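You operate a simulated robot arm through the tools that you are given. There is no shell and no other tool. Be economical: measure what you need, move in short steps, check, and stop when the job is done.

You are at the controls of a simulated robot arm. One attempt, no reset.

JOB
Take the orange ticket on the top of the grey bench and put it away on the shelf under the grey bench. Stack the box labelled "plugs" from the top of the grey bench on top of the box marked "seals". Take the tube from the top of the grey bench and leave it on top of the purple pot there. Do these in any order.

It is judged by the outcome, as a careful person would: the job done as asked, and still so three seconds after it is handed in. It fails if anything else is knocked over, pushed out of place, dropped, spilled or broken. A push-on lid holds only when it is set on centred and level and pressed home; a screw cap is set on level and turned clockwise until tight.

ROBOT AND FRAMES
A 7-joint arm with a two-finger parallel gripper, fixed in place. Base frame: the origin is at the foot of the arm, x ahead of it, y to its left, z up. Lengths are in mm, angles in degrees, forces in N, time in s.
Its first joint turns from -132.0 to 132.0 degrees. Payload 3.91 kg.
Tool frame: the origin (TCP) lies between the finger pads and is the grasp point; the fingertips stand 30 mm ahead of it; z points along the fingers, y is the line along which they close. The gripper opens to 110 mm. The fingers are 20 mm wide and 10 mm thick; the gripper's body (48 by 112 mm) begins 55 mm behind the TCP.
Orientation is that of the tool frame in the base frame, as [roll, pitch, yaw] about the fixed x, y, z axes, in that order (R = Rz(yaw) Ry(pitch) Rx(roll)). With the fingers straight down and closing along the base's y, the tool's x points along the base's -x, its y along +y and its z along -z.

CONTROLS
- The arm moves only by the tool apply_moves. Its argument "rows" is a list of rows, each an object of numbers (a shift or turn left out is 0, a gripper value left out holds the last): "wx", "wy", "wz": the turn, a rotation vector about the base's x, y, z in degrees; "dx", "dy", "dz": the shift along the base's x, y, z in mm; "hand": the opening, from 0 (shut) to 1 (fully open). In form: [{"wx": .., "wy": .., "wz": .., "dx": .., "dy": .., "dz": .., "hand": ..}, ...]. A call has 1 to 10 rows; each row shifts and turns the commanded pose from where the row before left it. Each row takes 0.2 s and may step no farther than 50 mm and 8.6 degrees from the row before; otherwise, or with a gripper value out of range, the whole call is refused. Where a pose cannot be reached the arm comes as near as it can. A force on the tool above 40 N (or 10 N above the force at the start of the call, whichever is more), or a blocked arm, ends the call early, and 0.2 s more pass. The fingers move at their own pace (about 108 mm/s each) and stop on an object; they squeeze with about 39 N. The grip force told is the motor's: it shows also when the fingers shut on nothing. Time passes only in rows, and 0.2 s behind the last, so rows that do not move let the fingers close. The reply holds the time, the measured pose of the TCP, the force on the tool along the base axes, the opening and the grip force, in the units named above and with some noise, with the torque about the TCP (base axes, N m) and any sound that the robot's microphone picked up, and new pictures: "views" is both (left out), scene, wrist or none.
- Cameras (640 x 400 px; columns grow to the right, rows downward): "scene" is fixed at [399, 649.7, 1596.2]; the picture's right is [-0.96, -0.29, 0.00], its down [-0.16, 0.54, -0.83] and it looks along [0.24, -0.79, -0.56] (base axes); focal length 338 px, centre (320, 200). "wrist" rides on the gripper at [72, 17, -103] in the tool frame; the picture's right is [-0.23, 0.97, 0.00], its down [-0.76, -0.18, -0.62] and it looks along [-0.61, -0.14, 0.78] (tool axes); focal length 222 px, centre (320, 200). There is no depth. A picture from a camera that has moved, and an enlarged one, comes with that camera's place and axes in the base frame and with its lens.
- inspect(camera, box): a new picture of the part [left, top, right, bottom] of that camera's present view, enlarged. No time passes.
- finish_job(): hands the job in; it is judged then, once.

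Work in short steps. Places have to be worked out from the pictures, the camera data and where the tool is seen: move nearer, look again, correct. Check each grasp and each placing, and mend what went wrong. You have 120 turns and 200 pictures in all, those below and enlarged ones among them. Open the gripper and draw the arm clear of the work before you hand the job in, unless the task says otherwise; then end with one line.

The tools are called after "Request:" as name(argument=value, ...) on one line, values as JSON. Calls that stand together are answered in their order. apply_moves: Moves the arm, as the interface text tells. Its arguments: {"type":"object","properties":{"rows":{"type":"array"},"views":{"type":"string","enum":["both","scene","wrist","none"]}},"required":["rows"]} The other tools are called the same way: inspect (camera, box) takes an enlarged picture of a part of a camera's view; finish_job () hands the job in.

At the start:

```text
t: 0.0
tcp_pos: [550.2, -185.7, 1213.9]
tool_rot: [180.0, 0.1, 180.0]
wrist_force: [-0.4, 0.4, -1.2]
ft_torque: [0.0, -0.02, 0.01]
gripper_width: 110.1
grip_force: 0.1
```

scene: 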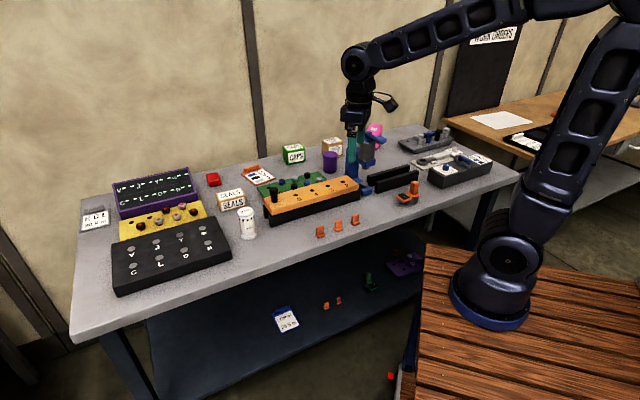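
wrist: 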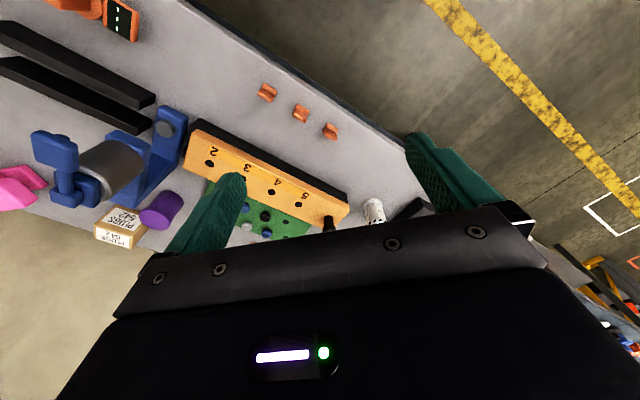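

I'll start by looking at the bench closely in enlarged scene views to identify items.

Request:
inspect(camera="scene", box=[180, 120, 380, 245])

Request:
inspect(camera="scene", box=[320, 110, 520, 235])

Request:
inspect(camera="scene", box=[240, 230, 440, 355])

Request:
inspect(camera="scene", box=[70, 150, 270, 275])

```text
3.20 times, centred on (280, 182) of scene
camera zoom: at [399.0, 649.7, 1596.2], right [-0.96, -0.29, 0.0], down [-0.16, 0.54, -0.83], along [0.24, -0.79, -0.56], focal length 1082 px, centre (448, 256)
```

zoom: 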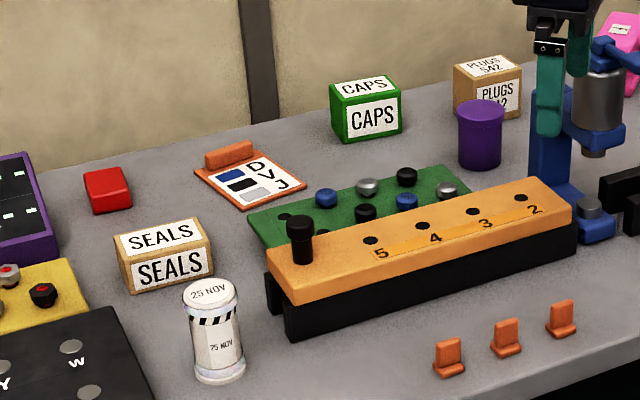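

```text
3.20 times, centred on (420, 172) of scene
camera zoom: at [399.0, 649.7, 1596.2], right [-0.96, -0.29, 0.0], down [-0.16, 0.54, -0.83], along [0.24, -0.79, -0.56], focal length 1082 px, centre (0, 288)
```

zoom: 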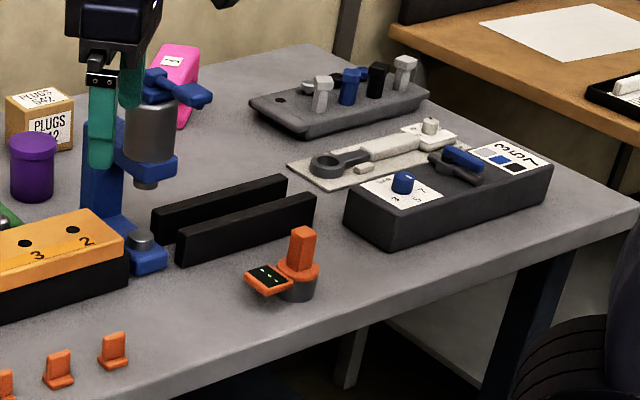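

```text
3.20 times, centred on (340, 292) of scene
camera zoom: at [399.0, 649.7, 1596.2], right [-0.96, -0.29, 0.0], down [-0.16, 0.54, -0.83], along [0.24, -0.79, -0.56], focal length 1082 px, centre (256, -96)
```

zoom: 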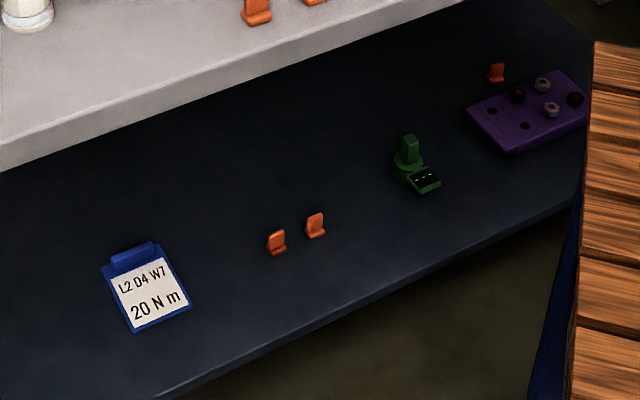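

```text
3.20 times, centred on (170, 212) of scene
camera zoom: at [399.0, 649.7, 1596.2], right [-0.96, -0.29, 0.0], down [-0.16, 0.54, -0.83], along [0.24, -0.79, -0.56], focal length 1082 px, centre (800, 160)
```

zoom: 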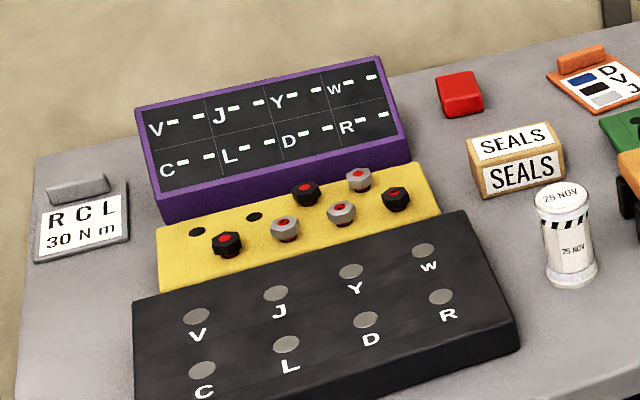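

The stated camera data needs a cross-check, so I'll make a small test move (forward and down) and see how the pictures shift.

Request:
apply_moves(rows=[{"dx": 40, "dy": 0, "dz": -20}, {"dx": 40, "dz": -20}, {"dx": 40, "dz": -20}, {"dx": 40, "dz": -20}, {"dx": 40, "dz": -20}])

Request:
inspect(camera="scene", box=[240, 80, 440, 205])

```text
t: 1.2
tcp_pos: [749.8, -185.0, 1114.8]
tool_rot: [180.0, 0.1, -180.0]
wrist_force: [-0.7, -0.6, 1.3]
ft_torque: [-0.01, -0.04, 0.02]
gripper_width: 110.0
grip_force: 0.0
camera wrist: at [677.7, -167.8, 1218.0], right [0.23, 0.97, 0.0], down [0.76, -0.18, 0.62], along [0.61, -0.14, -0.78], focal length 222 px, centre (320, 200)
```

scene: 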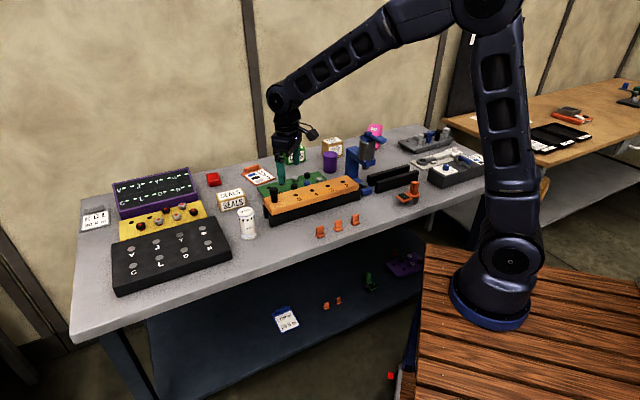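
wrist: 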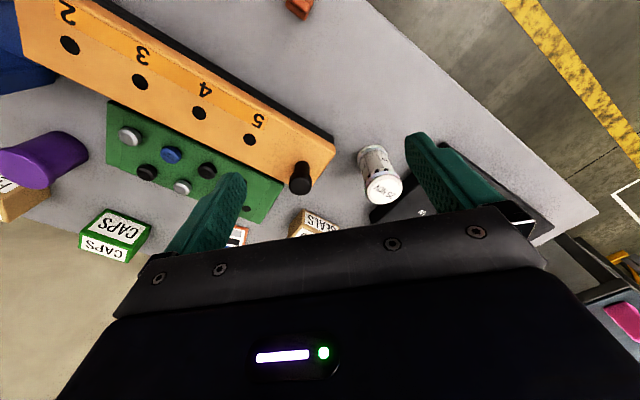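

```text
3.20 times, centred on (340, 142) of scene
camera zoom: at [399.0, 649.7, 1596.2], right [-0.96, -0.29, 0.0], down [-0.16, 0.54, -0.83], along [0.24, -0.79, -0.56], focal length 1082 px, centre (256, 384)
```

zoom: 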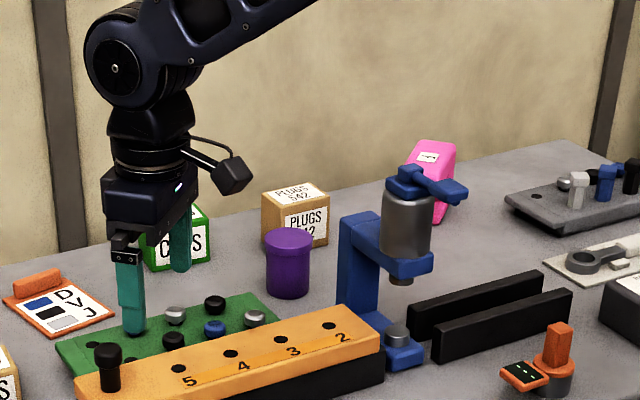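

Two-camera triangulation agrees: bench top z≈860, tube top ≈(883,-119,957), pot ≈(740,-626), front edge runs at ~45°. I'll move high toward the pot/plugs area to test reach and look.

Request:
apply_moves(rows=[{"dx": -5, "dy": -46}, {"dx": -5, "dy": -46}, {"dx": -5, "dy": -46}, {"dx": -5, "dy": -46}, {"dx": -5, "dy": -46}, {"dx": -5, "dy": -46}, {"dx": -5, "dy": -46}, {"dx": -5, "dy": -46}, {"dx": -5, "dy": -46}, {"dx": -5, "dy": -46}])

```text
t: 3.4
tcp_pos: [699.8, -644.2, 1115.1]
tool_rot: [-180.0, 0.0, -179.9]
wrist_force: [0.5, 1.4, 0.1]
ft_torque: [-0.05, 0.01, 0.0]
gripper_width: 110.1
grip_force: 0.1
camera wrist: at [627.9, -627.8, 1218.7], right [0.23, 0.97, 0.0], down [0.76, -0.18, 0.62], along [0.61, -0.14, -0.78], focal length 222 px, centre (320, 200)
```

scene: 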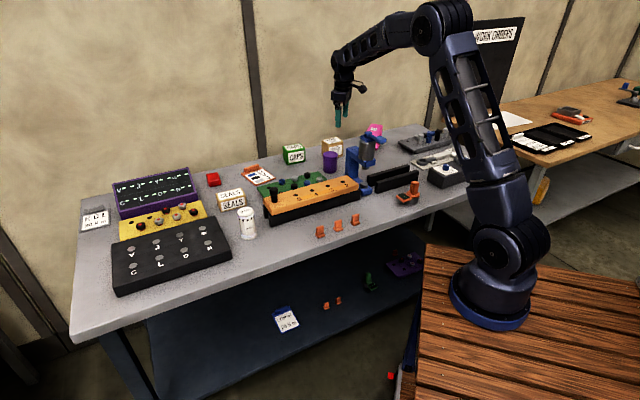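
wrist: 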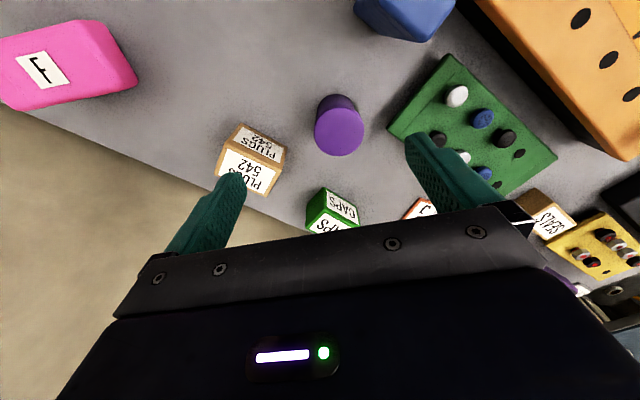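

The arm reaches here. Pot confirmed at ≈(742,-628), top z≈937; plugs box top ≈(766,-763,947). Let me look closer at the plugs box.

Request:
inspect(camera="wrist", box=[190, 80, 390, 205])

Request:
inspect(camera="scene", box=[280, 115, 400, 190])

Request:
inspect(camera="scene", box=[200, 160, 320, 235])

```text
3.20 times, centred on (290, 142) of wrist
camera zoom: at [627.9, -627.8, 1218.7], right [0.23, 0.97, 0.0], down [0.76, -0.18, 0.62], along [0.61, -0.14, -0.78], focal length 711 px, centre (416, 384)
```

zoom: 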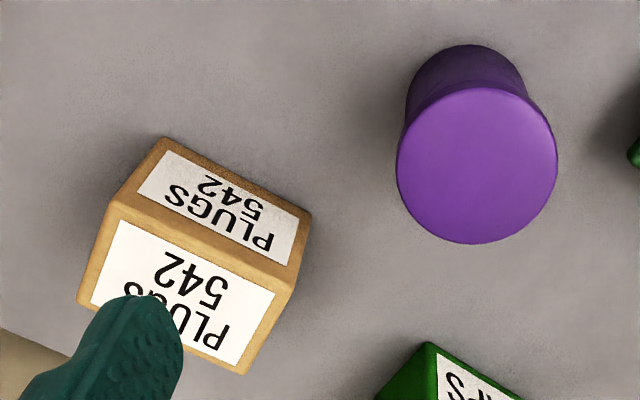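

```text
5.33 times, centred on (340, 152) of scene
camera zoom: at [399.0, 649.7, 1596.2], right [-0.96, -0.29, 0.0], down [-0.16, 0.54, -0.83], along [0.24, -0.79, -0.56], focal length 1804 px, centre (213, 453)
```

zoom: 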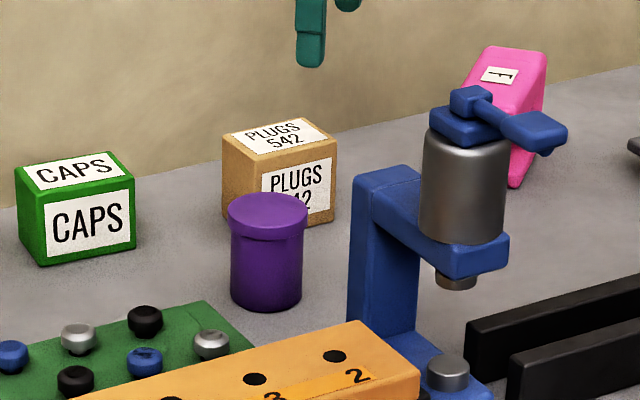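

```text
5.33 times, centred on (260, 198) of scene
camera zoom: at [399.0, 649.7, 1596.2], right [-0.96, -0.29, 0.0], down [-0.16, 0.54, -0.83], along [0.24, -0.79, -0.56], focal length 1804 px, centre (640, 213)
```

zoom: 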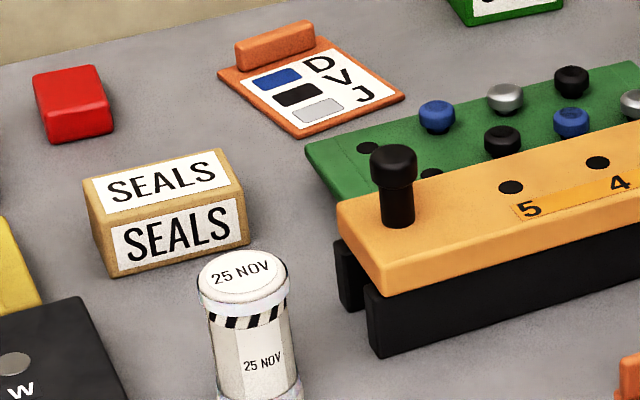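

Plugs box centre ≈(765,-764), about 77×60 mm, long side at ~48°, height ~78. I'll move over it while turning the wrist +48° so the fingers close on the short dimension.

Request:
apply_moves(rows=[{"wz": 8, "dx": 11, "dy": -20}, {"wz": 8, "dx": 11, "dy": -20}, {"wz": 8, "dx": 11, "dy": -20}, {"wz": 8, "dx": 11, "dy": -20}, {"wz": 8, "dx": 11, "dy": -20}, {"wz": 8, "dx": 10, "dy": -20}, {"dz": -30}, {"dz": -30}])

```text
t: 5.2
tcp_pos: [764.5, -765.6, 1054.9]
tool_rot: [-179.9, 0.1, -132.0]
wrist_force: [0.0, 0.0, 0.5]
ft_torque: [0.0, -0.03, -0.03]
gripper_width: 110.0
grip_force: 0.0
camera wrist: at [703.7, -807.2, 1158.9], right [-0.57, 0.82, 0.0], down [0.64, 0.45, 0.62], along [0.51, 0.36, -0.78], focal length 222 px, centre (320, 200)
```

scene: 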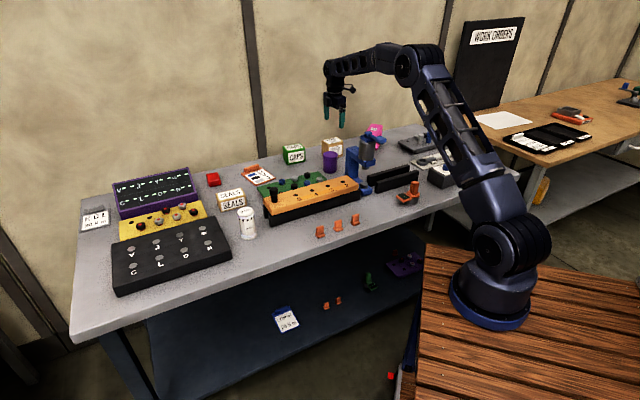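
wrist: 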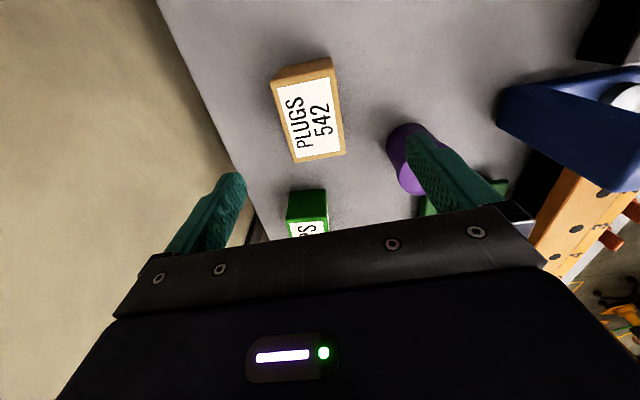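

Box sits about (+5,-5) from the axis; reach is fine. I correct and descend to TCP z≈918 with the gripper open.

Request:
apply_moves(rows=[{"dx": 6, "dy": -5, "dz": -20}, {"dz": -25}, {"dz": -25}, {"dz": -25}], views="wrist")

```text
t: 6.2
tcp_pos: [771.2, -769.9, 959.9]
tool_rot: [-179.9, 0.0, -132.1]
wrist_force: [0.2, 0.1, 0.2]
ft_torque: [0.01, -0.05, 0.0]
gripper_width: 110.1
grip_force: 0.1
camera wrist: at [710.9, -812.6, 1063.2], right [-0.57, 0.82, 0.0], down [0.64, 0.45, 0.62], along [0.51, 0.36, -0.78], focal length 222 px, centre (320, 200)
```

wrist: 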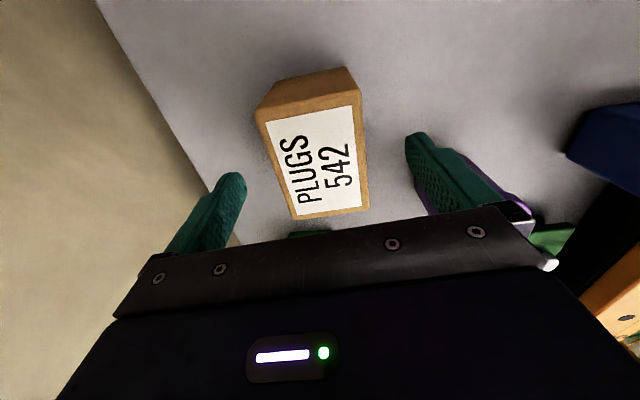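

The box is centred between the fingers. Lowering and closing.

Request:
apply_moves(rows=[{"dz": -22}, {"dz": -20}, {"hand": 0.3}, {"hand": 0.3}, {"hand": 0.3}])

```text
t: 7.4
tcp_pos: [771.4, -771.3, 917.8]
tool_rot: [180.0, 0.0, -132.0]
wrist_force: [-1.3, -1.2, 0.6]
ft_torque: [-0.12, 0.04, -0.04]
gripper_width: 60.1
grip_force: 39.1
camera wrist: at [710.1, -813.3, 1020.7], right [-0.57, 0.82, 0.0], down [0.64, 0.45, 0.62], along [0.51, 0.36, -0.78], focal length 222 px, centre (320, 200)
```

scene: 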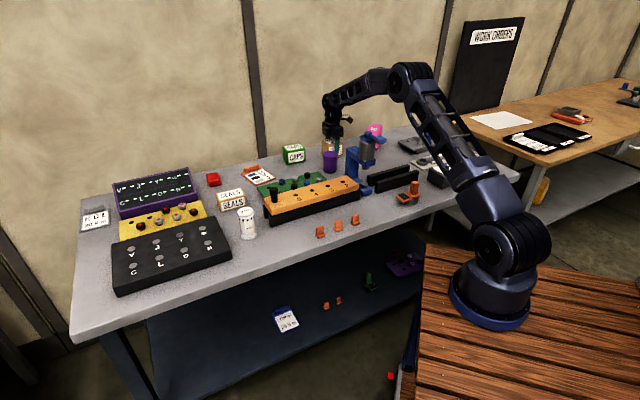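
wrist: 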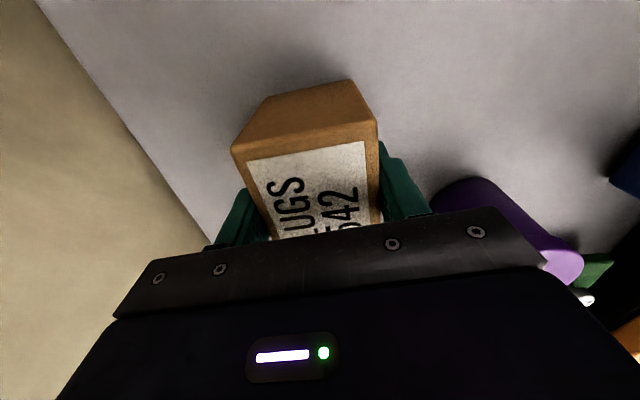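

Firm grip at 60 mm. Seals box works out to centre ≈(1021,-258), top ≈905, long axis ~46–48°, same orientation. Lift and carry toward it.

Request:
apply_moves(rows=[{"dz": 30}, {"dz": 40}, {"dz": 40}, {"dz": 40}, {"dx": 15, "dy": 40}, {"dx": 15, "dy": 40}, {"dx": 15, "dy": 40}, {"dx": 20, "dy": 40}, {"dx": 20, "dy": 40}, {"dx": 20, "dy": 40}], views="none")

Request:
apply_moves(rows=[{"dx": 20, "dy": 40}, {"dx": 20, "dy": 40}, {"dx": 20, "dy": 40}, {"dx": 20, "dy": 40}, {"dx": 20, "dy": 40}, {"dx": 20, "dy": 40}, {"dx": 20, "dy": 32}])

```text
t: 9.6
tcp_pos: [875.4, -530.1, 1066.4]
tool_rot: [-180.0, 0.1, -132.1]
wrist_force: [-1.2, -1.1, -0.3]
ft_torque: [0.04, -0.04, 0.0]
gripper_width: 33.0
grip_force: 0.1
```

```text
t: 11.2
tcp_pos: [1015.5, -260.0, 1067.3]
tool_rot: [-180.0, 0.0, -132.1]
wrist_force: [0.5, -0.4, 0.0]
ft_torque: [0.07, -0.01, 0.01]
gripper_width: 33.2
grip_force: 0.2
camera wrist: at [954.4, -301.8, 1171.1], right [-0.57, 0.82, 0.0], down [0.64, 0.45, 0.62], along [0.51, 0.36, -0.78], focal length 222 px, centre (320, 200)
```

scene: 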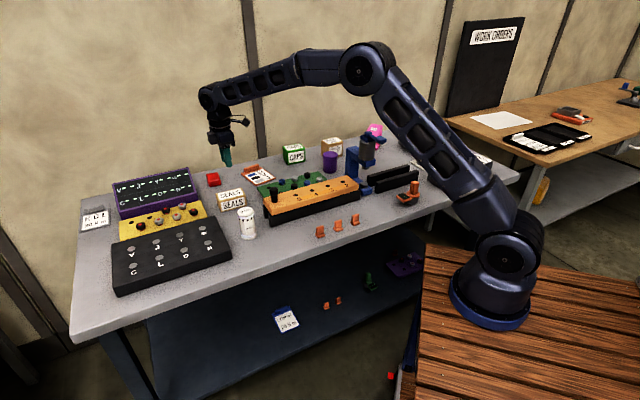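
wrist: 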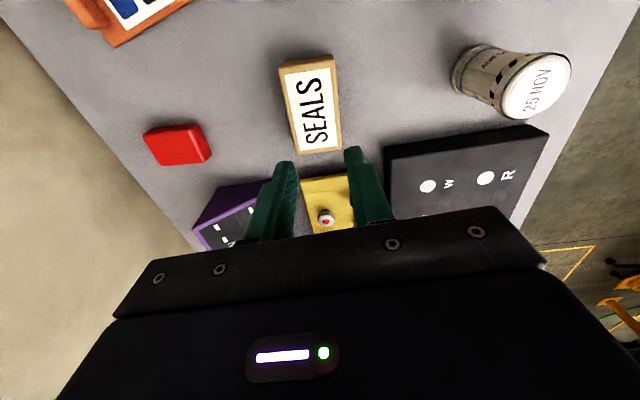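

The gripper closed to 33 mm: the box was not held. Checking where it is now.

Request:
inspect(camera="scene", box=[280, 115, 400, 190])

Request:
inspect(camera="wrist", box=[60, 0, 620, 350])

```text
5.33 times, centred on (340, 152) of scene
camera zoom: at [399.0, 649.7, 1596.2], right [-0.96, -0.29, 0.0], down [-0.16, 0.54, -0.83], along [0.24, -0.79, -0.56], focal length 1804 px, centre (213, 453)
```

zoom: 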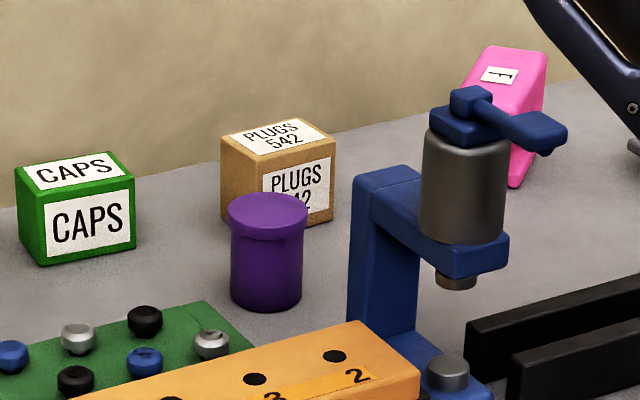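

```text
1.14 times, centred on (340, 175) of wrist
camera zoom: at [954.4, -301.8, 1171.1], right [-0.57, 0.82, 0.0], down [0.64, 0.45, 0.62], along [0.51, 0.36, -0.78], focal length 254 px, centre (297, 229)
```

zoom: 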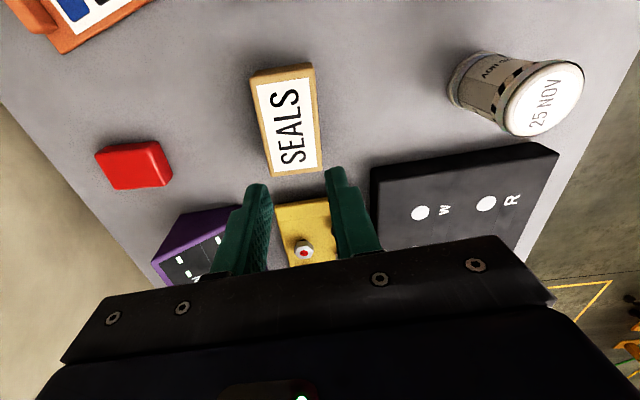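

The plugs box stayed upright in place; it slipped out of the grip at lift-off (heavy or slick). I'll go back, grip lower around its middle, fully commanded shut, and lift slowly with checks. (Seals refined to ≈(1020,-263).)

Request:
apply_moves(rows=[{"dx": -22, "dy": -44, "hand": 1}, {"dx": -22, "dy": -44}, {"dx": -22, "dy": -44}, {"dx": -22, "dy": -44}, {"dx": -22, "dy": -44}, {"dx": -22, "dy": -44}, {"dx": -22, "dy": -44}, {"dx": -22, "dy": -44}, {"dx": -22, "dy": -44}, {"dx": -22, "dy": -44}], views="none")

Request:
apply_moves(rows=[{"dx": -15, "dy": -40}, {"dx": -8, "dy": -31}, {"dz": -40}, {"dz": -40}, {"dz": -20}], views="wrist")

```text
t: 13.4
tcp_pos: [797.9, -697.1, 1069.8]
tool_rot: [-179.9, 0.0, -131.9]
wrist_force: [0.5, -0.5, 0.5]
ft_torque: [-0.07, 0.05, 0.01]
gripper_width: 110.0
grip_force: 0.2
```

```text
t: 14.6
tcp_pos: [772.0, -768.5, 968.1]
tool_rot: [179.9, 0.0, -132.0]
wrist_force: [-0.7, 1.1, 0.1]
ft_torque: [0.01, -0.04, -0.02]
gripper_width: 110.4
grip_force: 0.1
camera wrist: at [711.8, -810.8, 1070.2], right [-0.57, 0.82, 0.0], down [0.64, 0.45, 0.62], along [0.51, 0.36, -0.78], focal length 222 px, centre (320, 200)
```

wrist: 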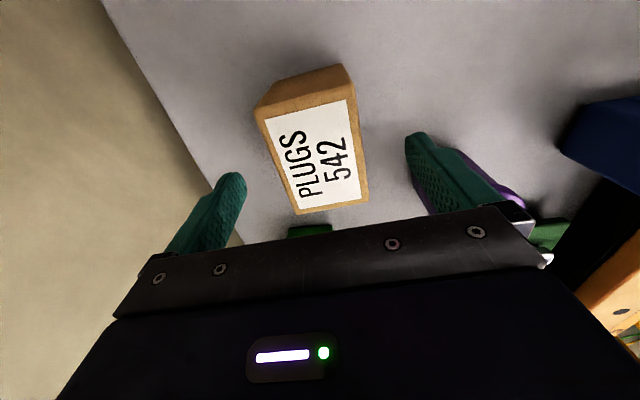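

Still centred. Lowering to TCP z≈903 and closing fully, then a small slow lift to test.

Request:
apply_moves(rows=[{"dz": -25}, {"dz": -25}, {"dz": -15}, {"hand": 0}, {"hand": 0}, {"hand": 0}, {"dz": 2}, {"dz": 4}, {"dz": 6}])

```text
t: 16.6
tcp_pos: [772.4, -769.2, 915.5]
tool_rot: [180.0, 0.0, -132.0]
wrist_force: [-0.3, -0.3, -1.3]
ft_torque: [-0.03, 0.04, -0.01]
gripper_width: 59.8
grip_force: 38.8
camera wrist: at [712.5, -811.5, 1017.9], right [-0.57, 0.82, 0.0], down [0.64, 0.45, 0.62], along [0.51, 0.36, -0.78], focal length 222 px, centre (320, 200)
```

scene: 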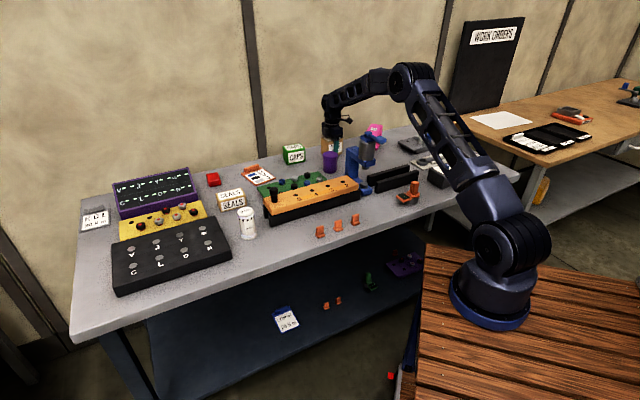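
wrist: 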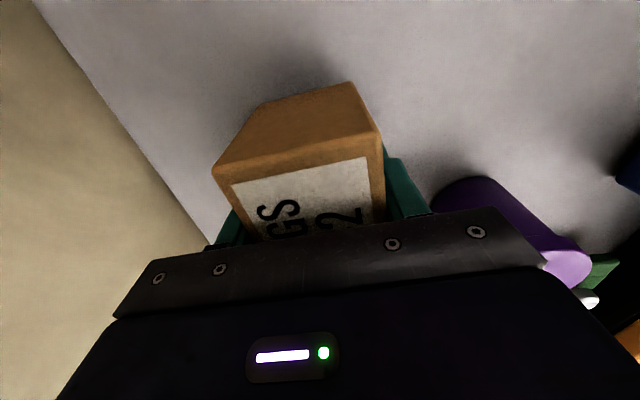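

Appears held. Lift a bit more and check that width stays at 60.

Request:
apply_moves(rows=[{"dz": 8}, {"dz": 10}, {"dz": 12}, {"dz": 15}, {"dz": 15}])

```text
t: 17.8
tcp_pos: [774.2, -770.1, 974.7]
tool_rot: [-180.0, 0.0, -132.0]
wrist_force: [0.4, 0.0, -2.0]
ft_torque: [0.01, 0.02, 0.01]
gripper_width: 59.8
grip_force: 39.3
camera wrist: at [713.6, -812.9, 1077.1], right [-0.57, 0.82, 0.0], down [0.64, 0.45, 0.62], along [0.51, 0.36, -0.78], focal length 222 px, centre (320, 200)
```

scene: 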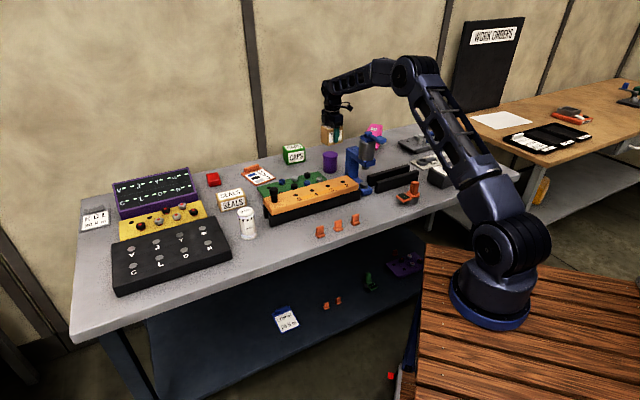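
wrist: 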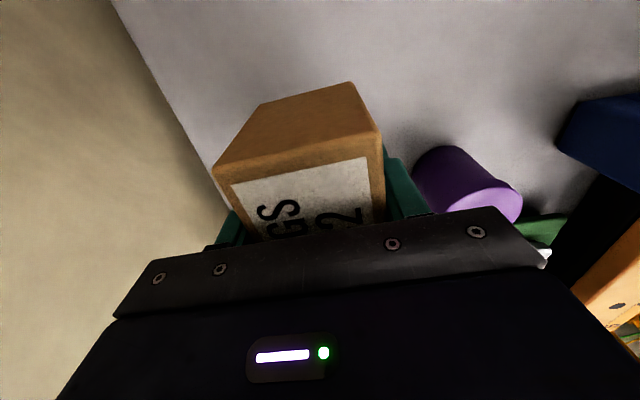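

Held. Raise to ~1050 and carry gently toward the seals box.

Request:
apply_moves(rows=[{"dz": 20}, {"dz": 25}, {"dz": 25}, {"dx": 7, "dy": 14}, {"dx": 15, "dy": 31}, {"dx": 15, "dy": 31}, {"dx": 15, "dy": 31}, {"dx": 15, "dy": 31}, {"dx": 15, "dy": 31}, {"dx": 15, "dy": 31}], views="none")

Request:
apply_moves(rows=[{"dx": 15, "dy": 31}, {"dx": 15, "dy": 31}, {"dx": 15, "dy": 31}, {"dx": 15, "dy": 31}, {"dx": 15, "dy": 31}, {"dx": 15, "dy": 31}, {"dx": 15, "dy": 31}, {"dx": 15, "dy": 31}, {"dx": 15, "dy": 31}, {"dx": 14, "dy": 28}])

```text
t: 20.0
tcp_pos: [869.6, -571.0, 1044.8]
tool_rot: [-179.9, 0.0, -132.0]
wrist_force: [-1.2, -1.5, -1.0]
ft_torque: [0.07, -0.07, 0.02]
gripper_width: 59.8
grip_force: 39.3
```

```text
t: 22.2
tcp_pos: [1018.9, -263.7, 1045.3]
tool_rot: [-180.0, 0.0, -132.1]
wrist_force: [-0.5, -1.3, -2.0]
ft_torque: [0.03, 0.01, -0.01]
gripper_width: 59.7
grip_force: 38.9
camera wrist: at [958.6, -306.3, 1148.1], right [-0.57, 0.82, 0.0], down [0.64, 0.45, 0.62], along [0.51, 0.36, -0.78], focal length 222 px, centre (320, 200)
```

scene: 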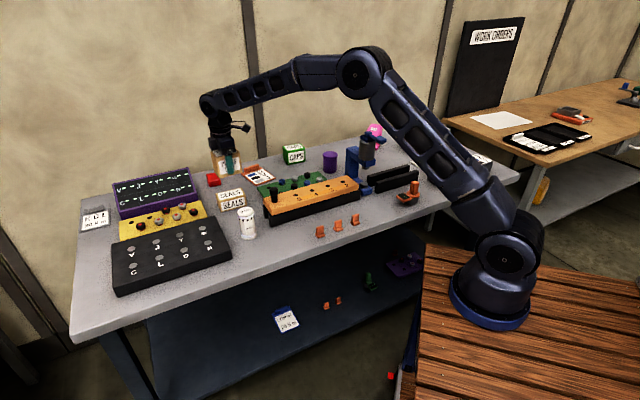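
wrist: 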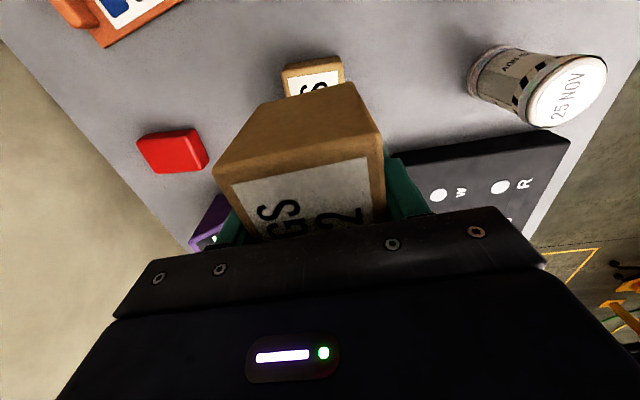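

Aligned well. Lower to ~15 mm above the seals box and check.

Request:
apply_moves(rows=[{"dx": 1, "dz": -25}, {"dz": -25}, {"dz": -20}, {"dz": -10}])

Request:
inspect(camera="scene", box=[180, 140, 300, 215])

```text
t: 23.2
tcp_pos: [1020.9, -262.4, 964.6]
tool_rot: [179.9, -0.1, -131.9]
wrist_force: [0.6, -0.3, -1.8]
ft_torque: [-0.01, 0.0, 0.0]
gripper_width: 59.6
grip_force: 38.4
camera wrist: at [960.4, -305.2, 1067.2], right [-0.57, 0.82, 0.0], down [0.64, 0.45, 0.62], along [0.51, 0.36, -0.78], focal length 222 px, centre (320, 200)
```

scene: 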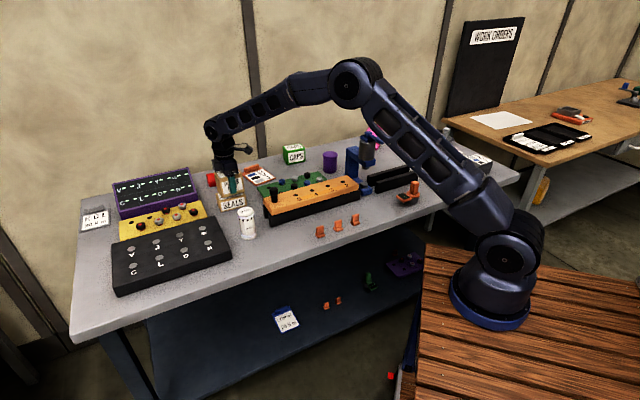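
wrist: 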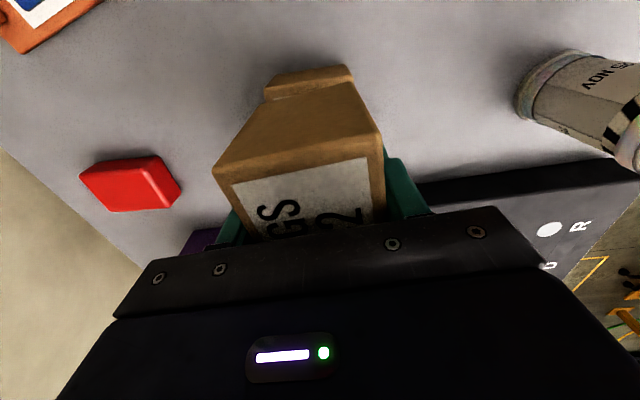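

```text
5.33 times, centred on (240, 178) of scene
camera zoom: at [399.0, 649.7, 1596.2], right [-0.96, -0.29, 0.0], down [-0.16, 0.54, -0.83], along [0.24, -0.79, -0.56], focal length 1804 px, centre (747, 320)
```

zoom: 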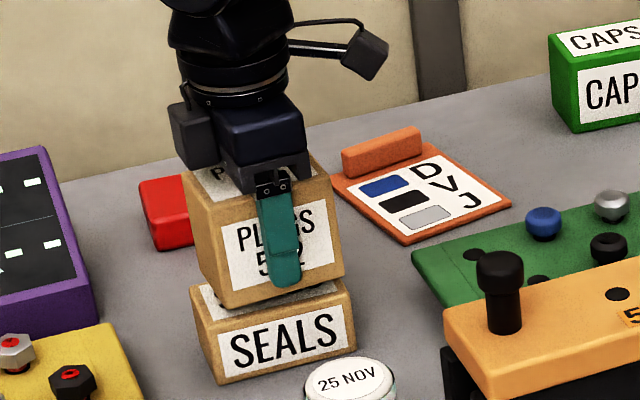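

Well lined up. Lower in small steps until contact force shows.

Request:
apply_moves(rows=[{"dz": -5}, {"dz": -4}, {"dz": -2}, {"dz": -2}, {"dz": -1}, {"dz": -1}], views="none")

Request:
inspect(camera="scene", box=[180, 140, 300, 215])

```text
t: 24.6
tcp_pos: [1020.6, -261.5, 951.2]
tool_rot: [-179.8, 0.1, -132.0]
wrist_force: [1.5, 3.0, 20.8]
ft_torque: [-0.16, 0.57, 0.01]
gripper_width: 59.7
grip_force: 38.8
```

```text
5.33 times, centred on (240, 178) of scene
camera zoom: at [399.0, 649.7, 1596.2], right [-0.96, -0.29, 0.0], down [-0.16, 0.54, -0.83], along [0.24, -0.79, -0.56], focal length 1804 px, centre (747, 320)
```

zoom: 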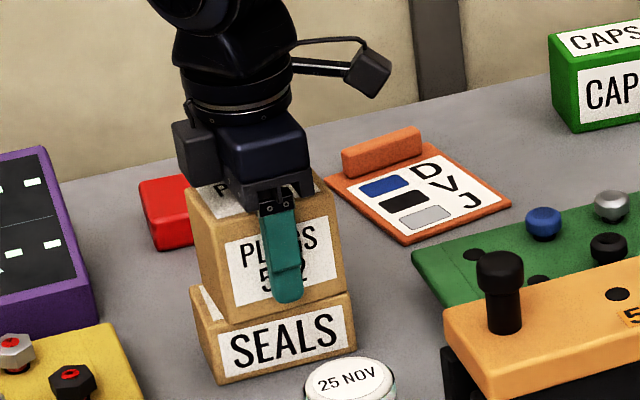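

Contact at 20 N; seated square on top. Ease off 1 mm, then open.

Request:
apply_moves(rows=[{"dz": 1}, {"hand": 0.62}, {"hand": 0.7}, {"hand": 0.9}, {"hand": 1}, {"dz": 10}, {"dz": 30}, {"dz": 40}, {"dz": 40}])

Request:
inspect(camera="scene", box=[180, 140, 300, 215])

```text
t: 26.6
tcp_pos: [1021.8, -261.8, 1068.0]
tool_rot: [179.8, 0.0, -132.0]
wrist_force: [-0.3, 0.3, -1.0]
ft_torque: [0.04, 0.01, -0.01]
gripper_width: 110.0
grip_force: 0.1
camera wrist: at [960.5, -303.4, 1171.1], right [-0.57, 0.82, 0.0], down [0.64, 0.45, 0.62], along [0.51, 0.36, -0.78], focal length 222 px, centre (320, 200)
```

scene: 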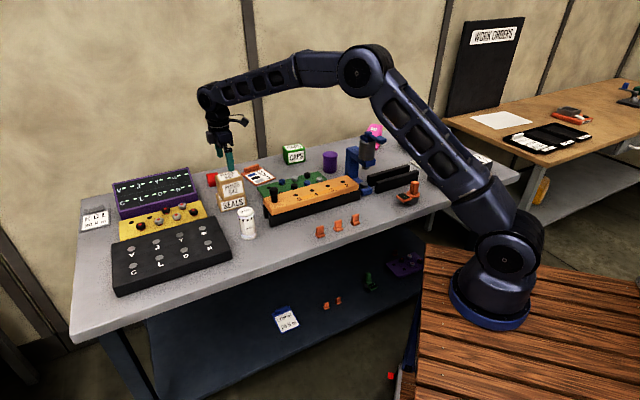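
wrist: 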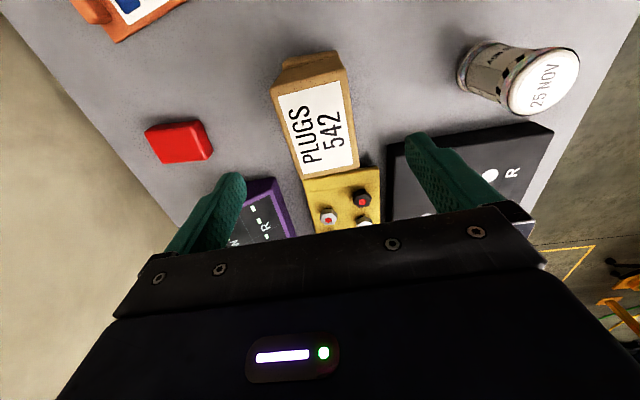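

```text
5.33 times, centred on (240, 178) of scene
camera zoom: at [399.0, 649.7, 1596.2], right [-0.96, -0.29, 0.0], down [-0.16, 0.54, -0.83], along [0.24, -0.79, -0.56], focal length 1804 px, centre (747, 320)
```

zoom: 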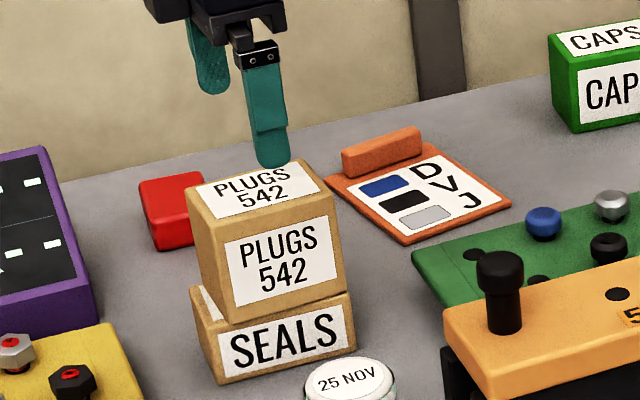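

Stack is good. Next the tube at ≈(884,-119), top 957; moving above it with same wrist orientation.

Request:
apply_moves(rows=[{"dx": -35, "dy": 35}, {"dx": -35, "dy": 36}, {"dx": -34, "dy": 36}, {"dx": -34, "dy": 36}, {"dz": -20}])

```text
refused: row 2 steps farther than a row can; nothing moved
```

Request:
apply_moves(rows=[{"dx": -28, "dy": 28}, {"dx": -28, "dy": 29}, {"dx": -28, "dy": 29}, {"dx": -28, "dy": 29}, {"dx": -26, "dy": 28}, {"dz": -20}])

```text
t: 28.0
tcp_pos: [882.4, -117.5, 1048.6]
tool_rot: [-180.0, -0.1, -132.0]
wrist_force: [-0.5, -1.0, 0.4]
ft_torque: [-0.02, 0.0, -0.01]
gripper_width: 109.8
grip_force: 0.0
camera wrist: at [821.1, -160.2, 1152.1], right [-0.57, 0.82, 0.0], down [0.64, 0.45, 0.62], along [0.51, 0.36, -0.78], focal length 222 px, centre (320, 200)
```

scene: 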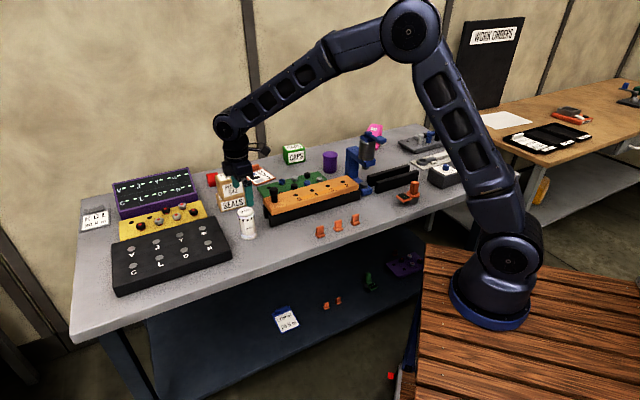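
wrist: 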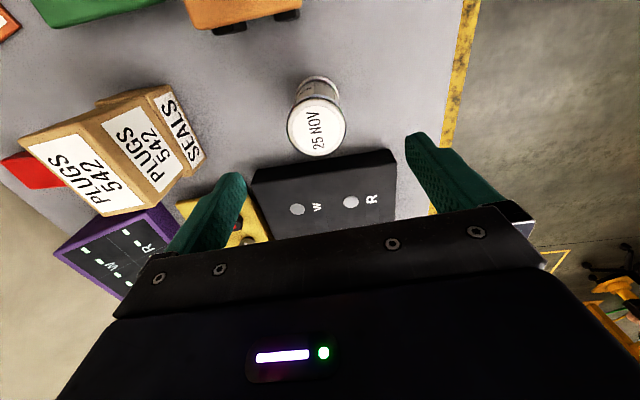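

Tube centred within a few mm. Descend to mid-height and close.

Request:
apply_moves(rows=[{"dy": -2, "dz": -30}, {"dz": -30}, {"dz": -30}, {"dz": -25}, {"dz": -18}])

Request:
inspect(camera="scene", box=[190, 160, 310, 250])

```text
t: 29.2
tcp_pos: [881.6, -121.1, 917.3]
tool_rot: [180.0, 0.0, -132.0]
wrist_force: [-0.6, -0.9, 1.0]
ft_torque: [0.03, -0.01, 0.01]
gripper_width: 109.8
grip_force: 0.1
camera wrist: at [821.6, -163.1, 1020.7], right [-0.57, 0.82, 0.0], down [0.64, 0.45, 0.62], along [0.51, 0.36, -0.78], focal length 222 px, centre (320, 200)
```

scene: 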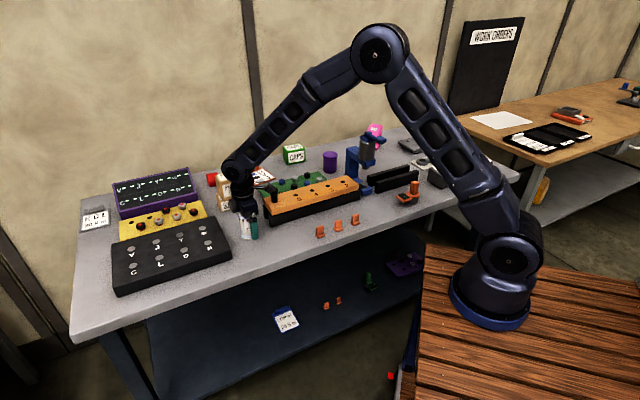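
wrist: 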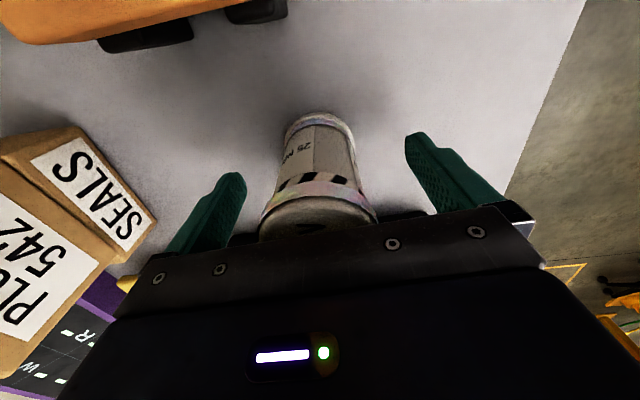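

```text
4.44 times, centred on (250, 205) of scene
camera zoom: at [399.0, 649.7, 1596.2], right [-0.96, -0.29, 0.0], down [-0.16, 0.54, -0.83], along [0.24, -0.79, -0.56], focal length 1503 px, centre (631, 178)
```

zoom: 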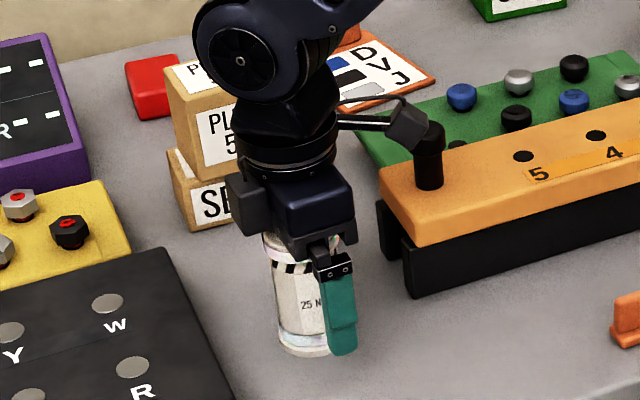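

Straddling the tube. Close and make a slow test lift.

Request:
apply_moves(rows=[{"hand": 0}, {"hand": 0}, {"hand": 0}, {"dz": 2}, {"dz": 4}, {"dz": 6}, {"dz": 8}, {"dz": 10}])

Request:
inspect(camera="scene", box=[190, 160, 310, 250])

```text
t: 31.0
tcp_pos: [883.3, -121.4, 946.8]
tool_rot: [180.0, 0.0, -132.1]
wrist_force: [0.5, 0.2, -1.7]
ft_torque: [0.01, 0.01, 0.02]
gripper_width: 45.9
grip_force: 39.1
camera wrist: at [822.3, -164.0, 1050.4], right [-0.57, 0.82, 0.0], down [0.64, 0.45, 0.62], along [0.51, 0.36, -0.78], focal length 222 px, centre (320, 200)
```

scene: 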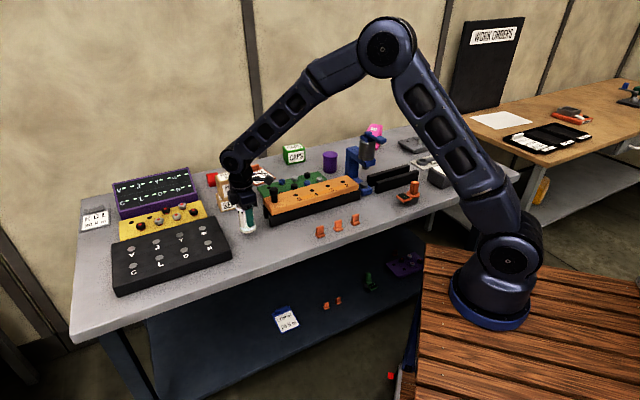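
wrist: 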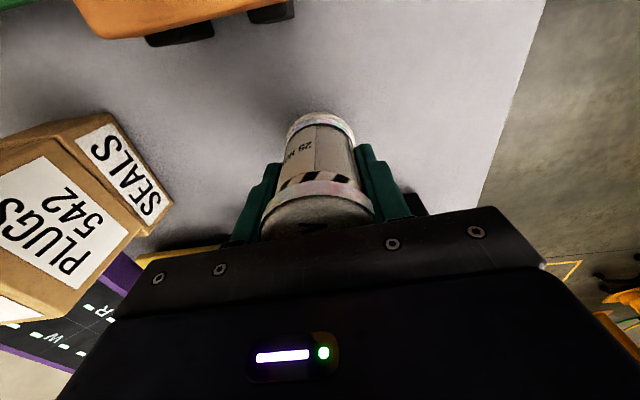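

```text
4.44 times, centred on (250, 205) of scene
camera zoom: at [399.0, 649.7, 1596.2], right [-0.96, -0.29, 0.0], down [-0.16, 0.54, -0.83], along [0.24, -0.79, -0.56], focal length 1503 px, centre (631, 178)
```

zoom: 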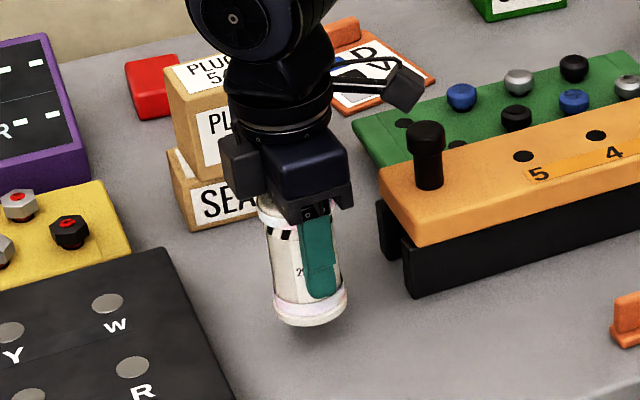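

Tube held upright (bottom ≈56 below TCP). Raise to ~1110 and carry to above the pot.

Request:
apply_moves(rows=[{"dz": 20}, {"dz": 35}, {"dz": 35}, {"dz": 35}, {"dz": 35}, {"dx": -4, "dy": -15}, {"dx": -8, "dy": -30}, {"dx": -8, "dy": -30}, {"dx": -8, "dy": -30}, {"dx": -8, "dy": -30}], views="none")

Request:
apply_moves(rows=[{"dx": -10, "dy": -35}, {"dx": -10, "dy": -35}, {"dx": -10, "dy": -35}, {"dx": -10, "dy": -35}, {"dx": -10, "dy": -35}, {"dx": -10, "dy": -35}, {"dx": -10, "dy": -35}, {"dx": -10, "dy": -35}, {"dx": -10, "dy": -35}, {"dx": -10, "dy": -30}])

```text
t: 33.2
tcp_pos: [846.5, -257.3, 1105.5]
tool_rot: [179.9, 0.0, -132.0]
wrist_force: [-0.8, 1.5, -2.4]
ft_torque: [-0.07, 0.01, 0.04]
gripper_width: 45.8
grip_force: 39.0
```

```text
t: 35.4
tcp_pos: [745.7, -600.0, 1107.3]
tool_rot: [180.0, 0.0, -132.0]
wrist_force: [0.9, 0.7, -0.8]
ft_torque: [-0.05, 0.03, 0.02]
gripper_width: 45.9
grip_force: 39.1
camera wrist: at [685.5, -643.2, 1210.6], right [-0.57, 0.82, 0.0], down [0.64, 0.45, 0.62], along [0.51, 0.36, -0.78], focal length 222 px, centre (320, 200)
```

scene: 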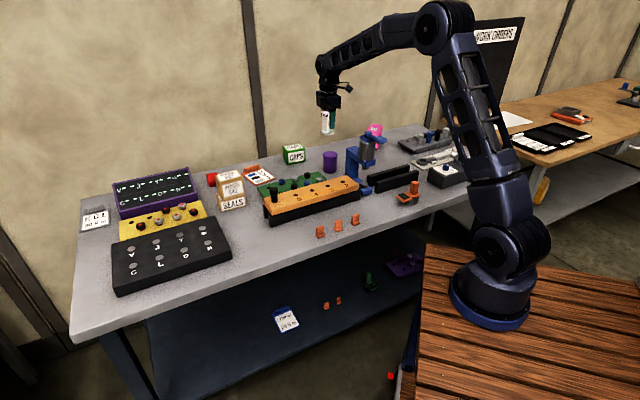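
wrist: 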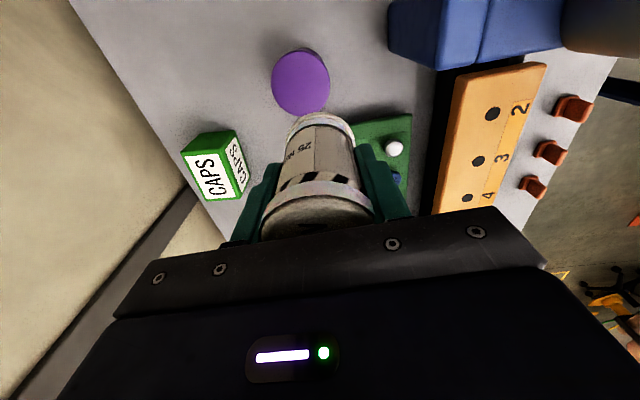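

Pot top from here: ≈(740,-630). Move over it and lower to ~20 mm above.

Request:
apply_moves(rows=[{"dx": -5, "dy": -29}, {"dz": -30}, {"dz": -30}, {"dz": -25}, {"dz": -10}])

Request:
inspect(camera="scene", box=[280, 115, 400, 190])

```text
t: 36.6
tcp_pos: [741.6, -629.7, 1010.8]
tool_rot: [180.0, 0.0, -131.9]
wrist_force: [0.6, -0.8, -0.9]
ft_torque: [-0.02, 0.02, 0.02]
gripper_width: 45.7
grip_force: 39.0
camera wrist: at [680.0, -672.5, 1114.6], right [-0.57, 0.82, 0.0], down [0.64, 0.45, 0.62], along [0.51, 0.36, -0.78], focal length 222 px, centre (320, 200)
```

scene: 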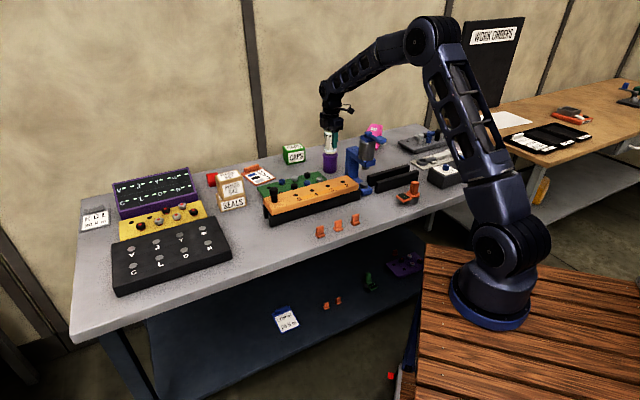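
wrist: 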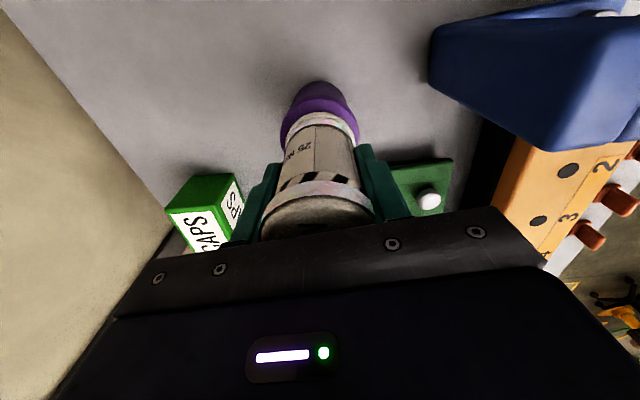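

```text
5.33 times, centred on (340, 152) of scene
camera zoom: at [399.0, 649.7, 1596.2], right [-0.96, -0.29, 0.0], down [-0.16, 0.54, -0.83], along [0.24, -0.79, -0.56], focal length 1804 px, centre (213, 453)
```

zoom: 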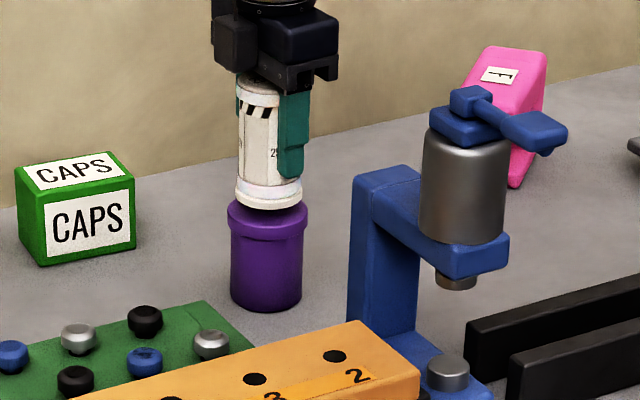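

Centred laterally and in depth. Lower gently to contact.

Request:
apply_moves(rows=[{"dz": -6}, {"dz": -5}, {"dz": -2}, {"dz": -2}, {"dz": -1}, {"dz": -1}], views="none")

Request:
inspect(camera="scene", box=[280, 115, 400, 190])

```text
t: 38.1
tcp_pos: [742.2, -631.0, 998.5]
tool_rot: [-179.6, 0.0, -132.0]
wrist_force: [-0.3, 0.0, 9.9]
ft_torque: [0.07, 0.13, -0.04]
gripper_width: 45.7
grip_force: 39.0
stopped in row 6: the force on the tool passed its limit at 41 N (the readings are from after the stop); the commanded pose is now the measured one
```

```text
5.33 times, centred on (340, 152) of scene
camera zoom: at [399.0, 649.7, 1596.2], right [-0.96, -0.29, 0.0], down [-0.16, 0.54, -0.83], along [0.24, -0.79, -0.56], focal length 1804 px, centre (213, 453)
```

zoom: 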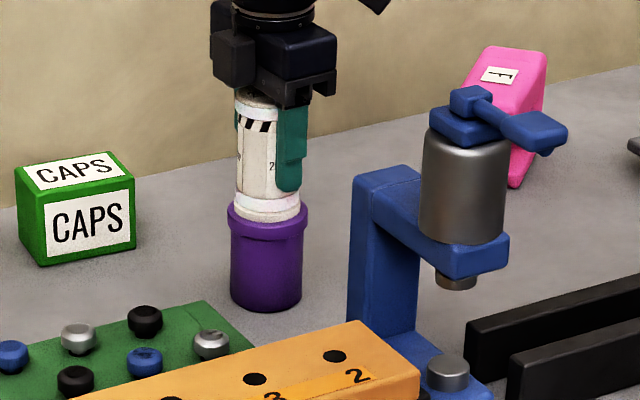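

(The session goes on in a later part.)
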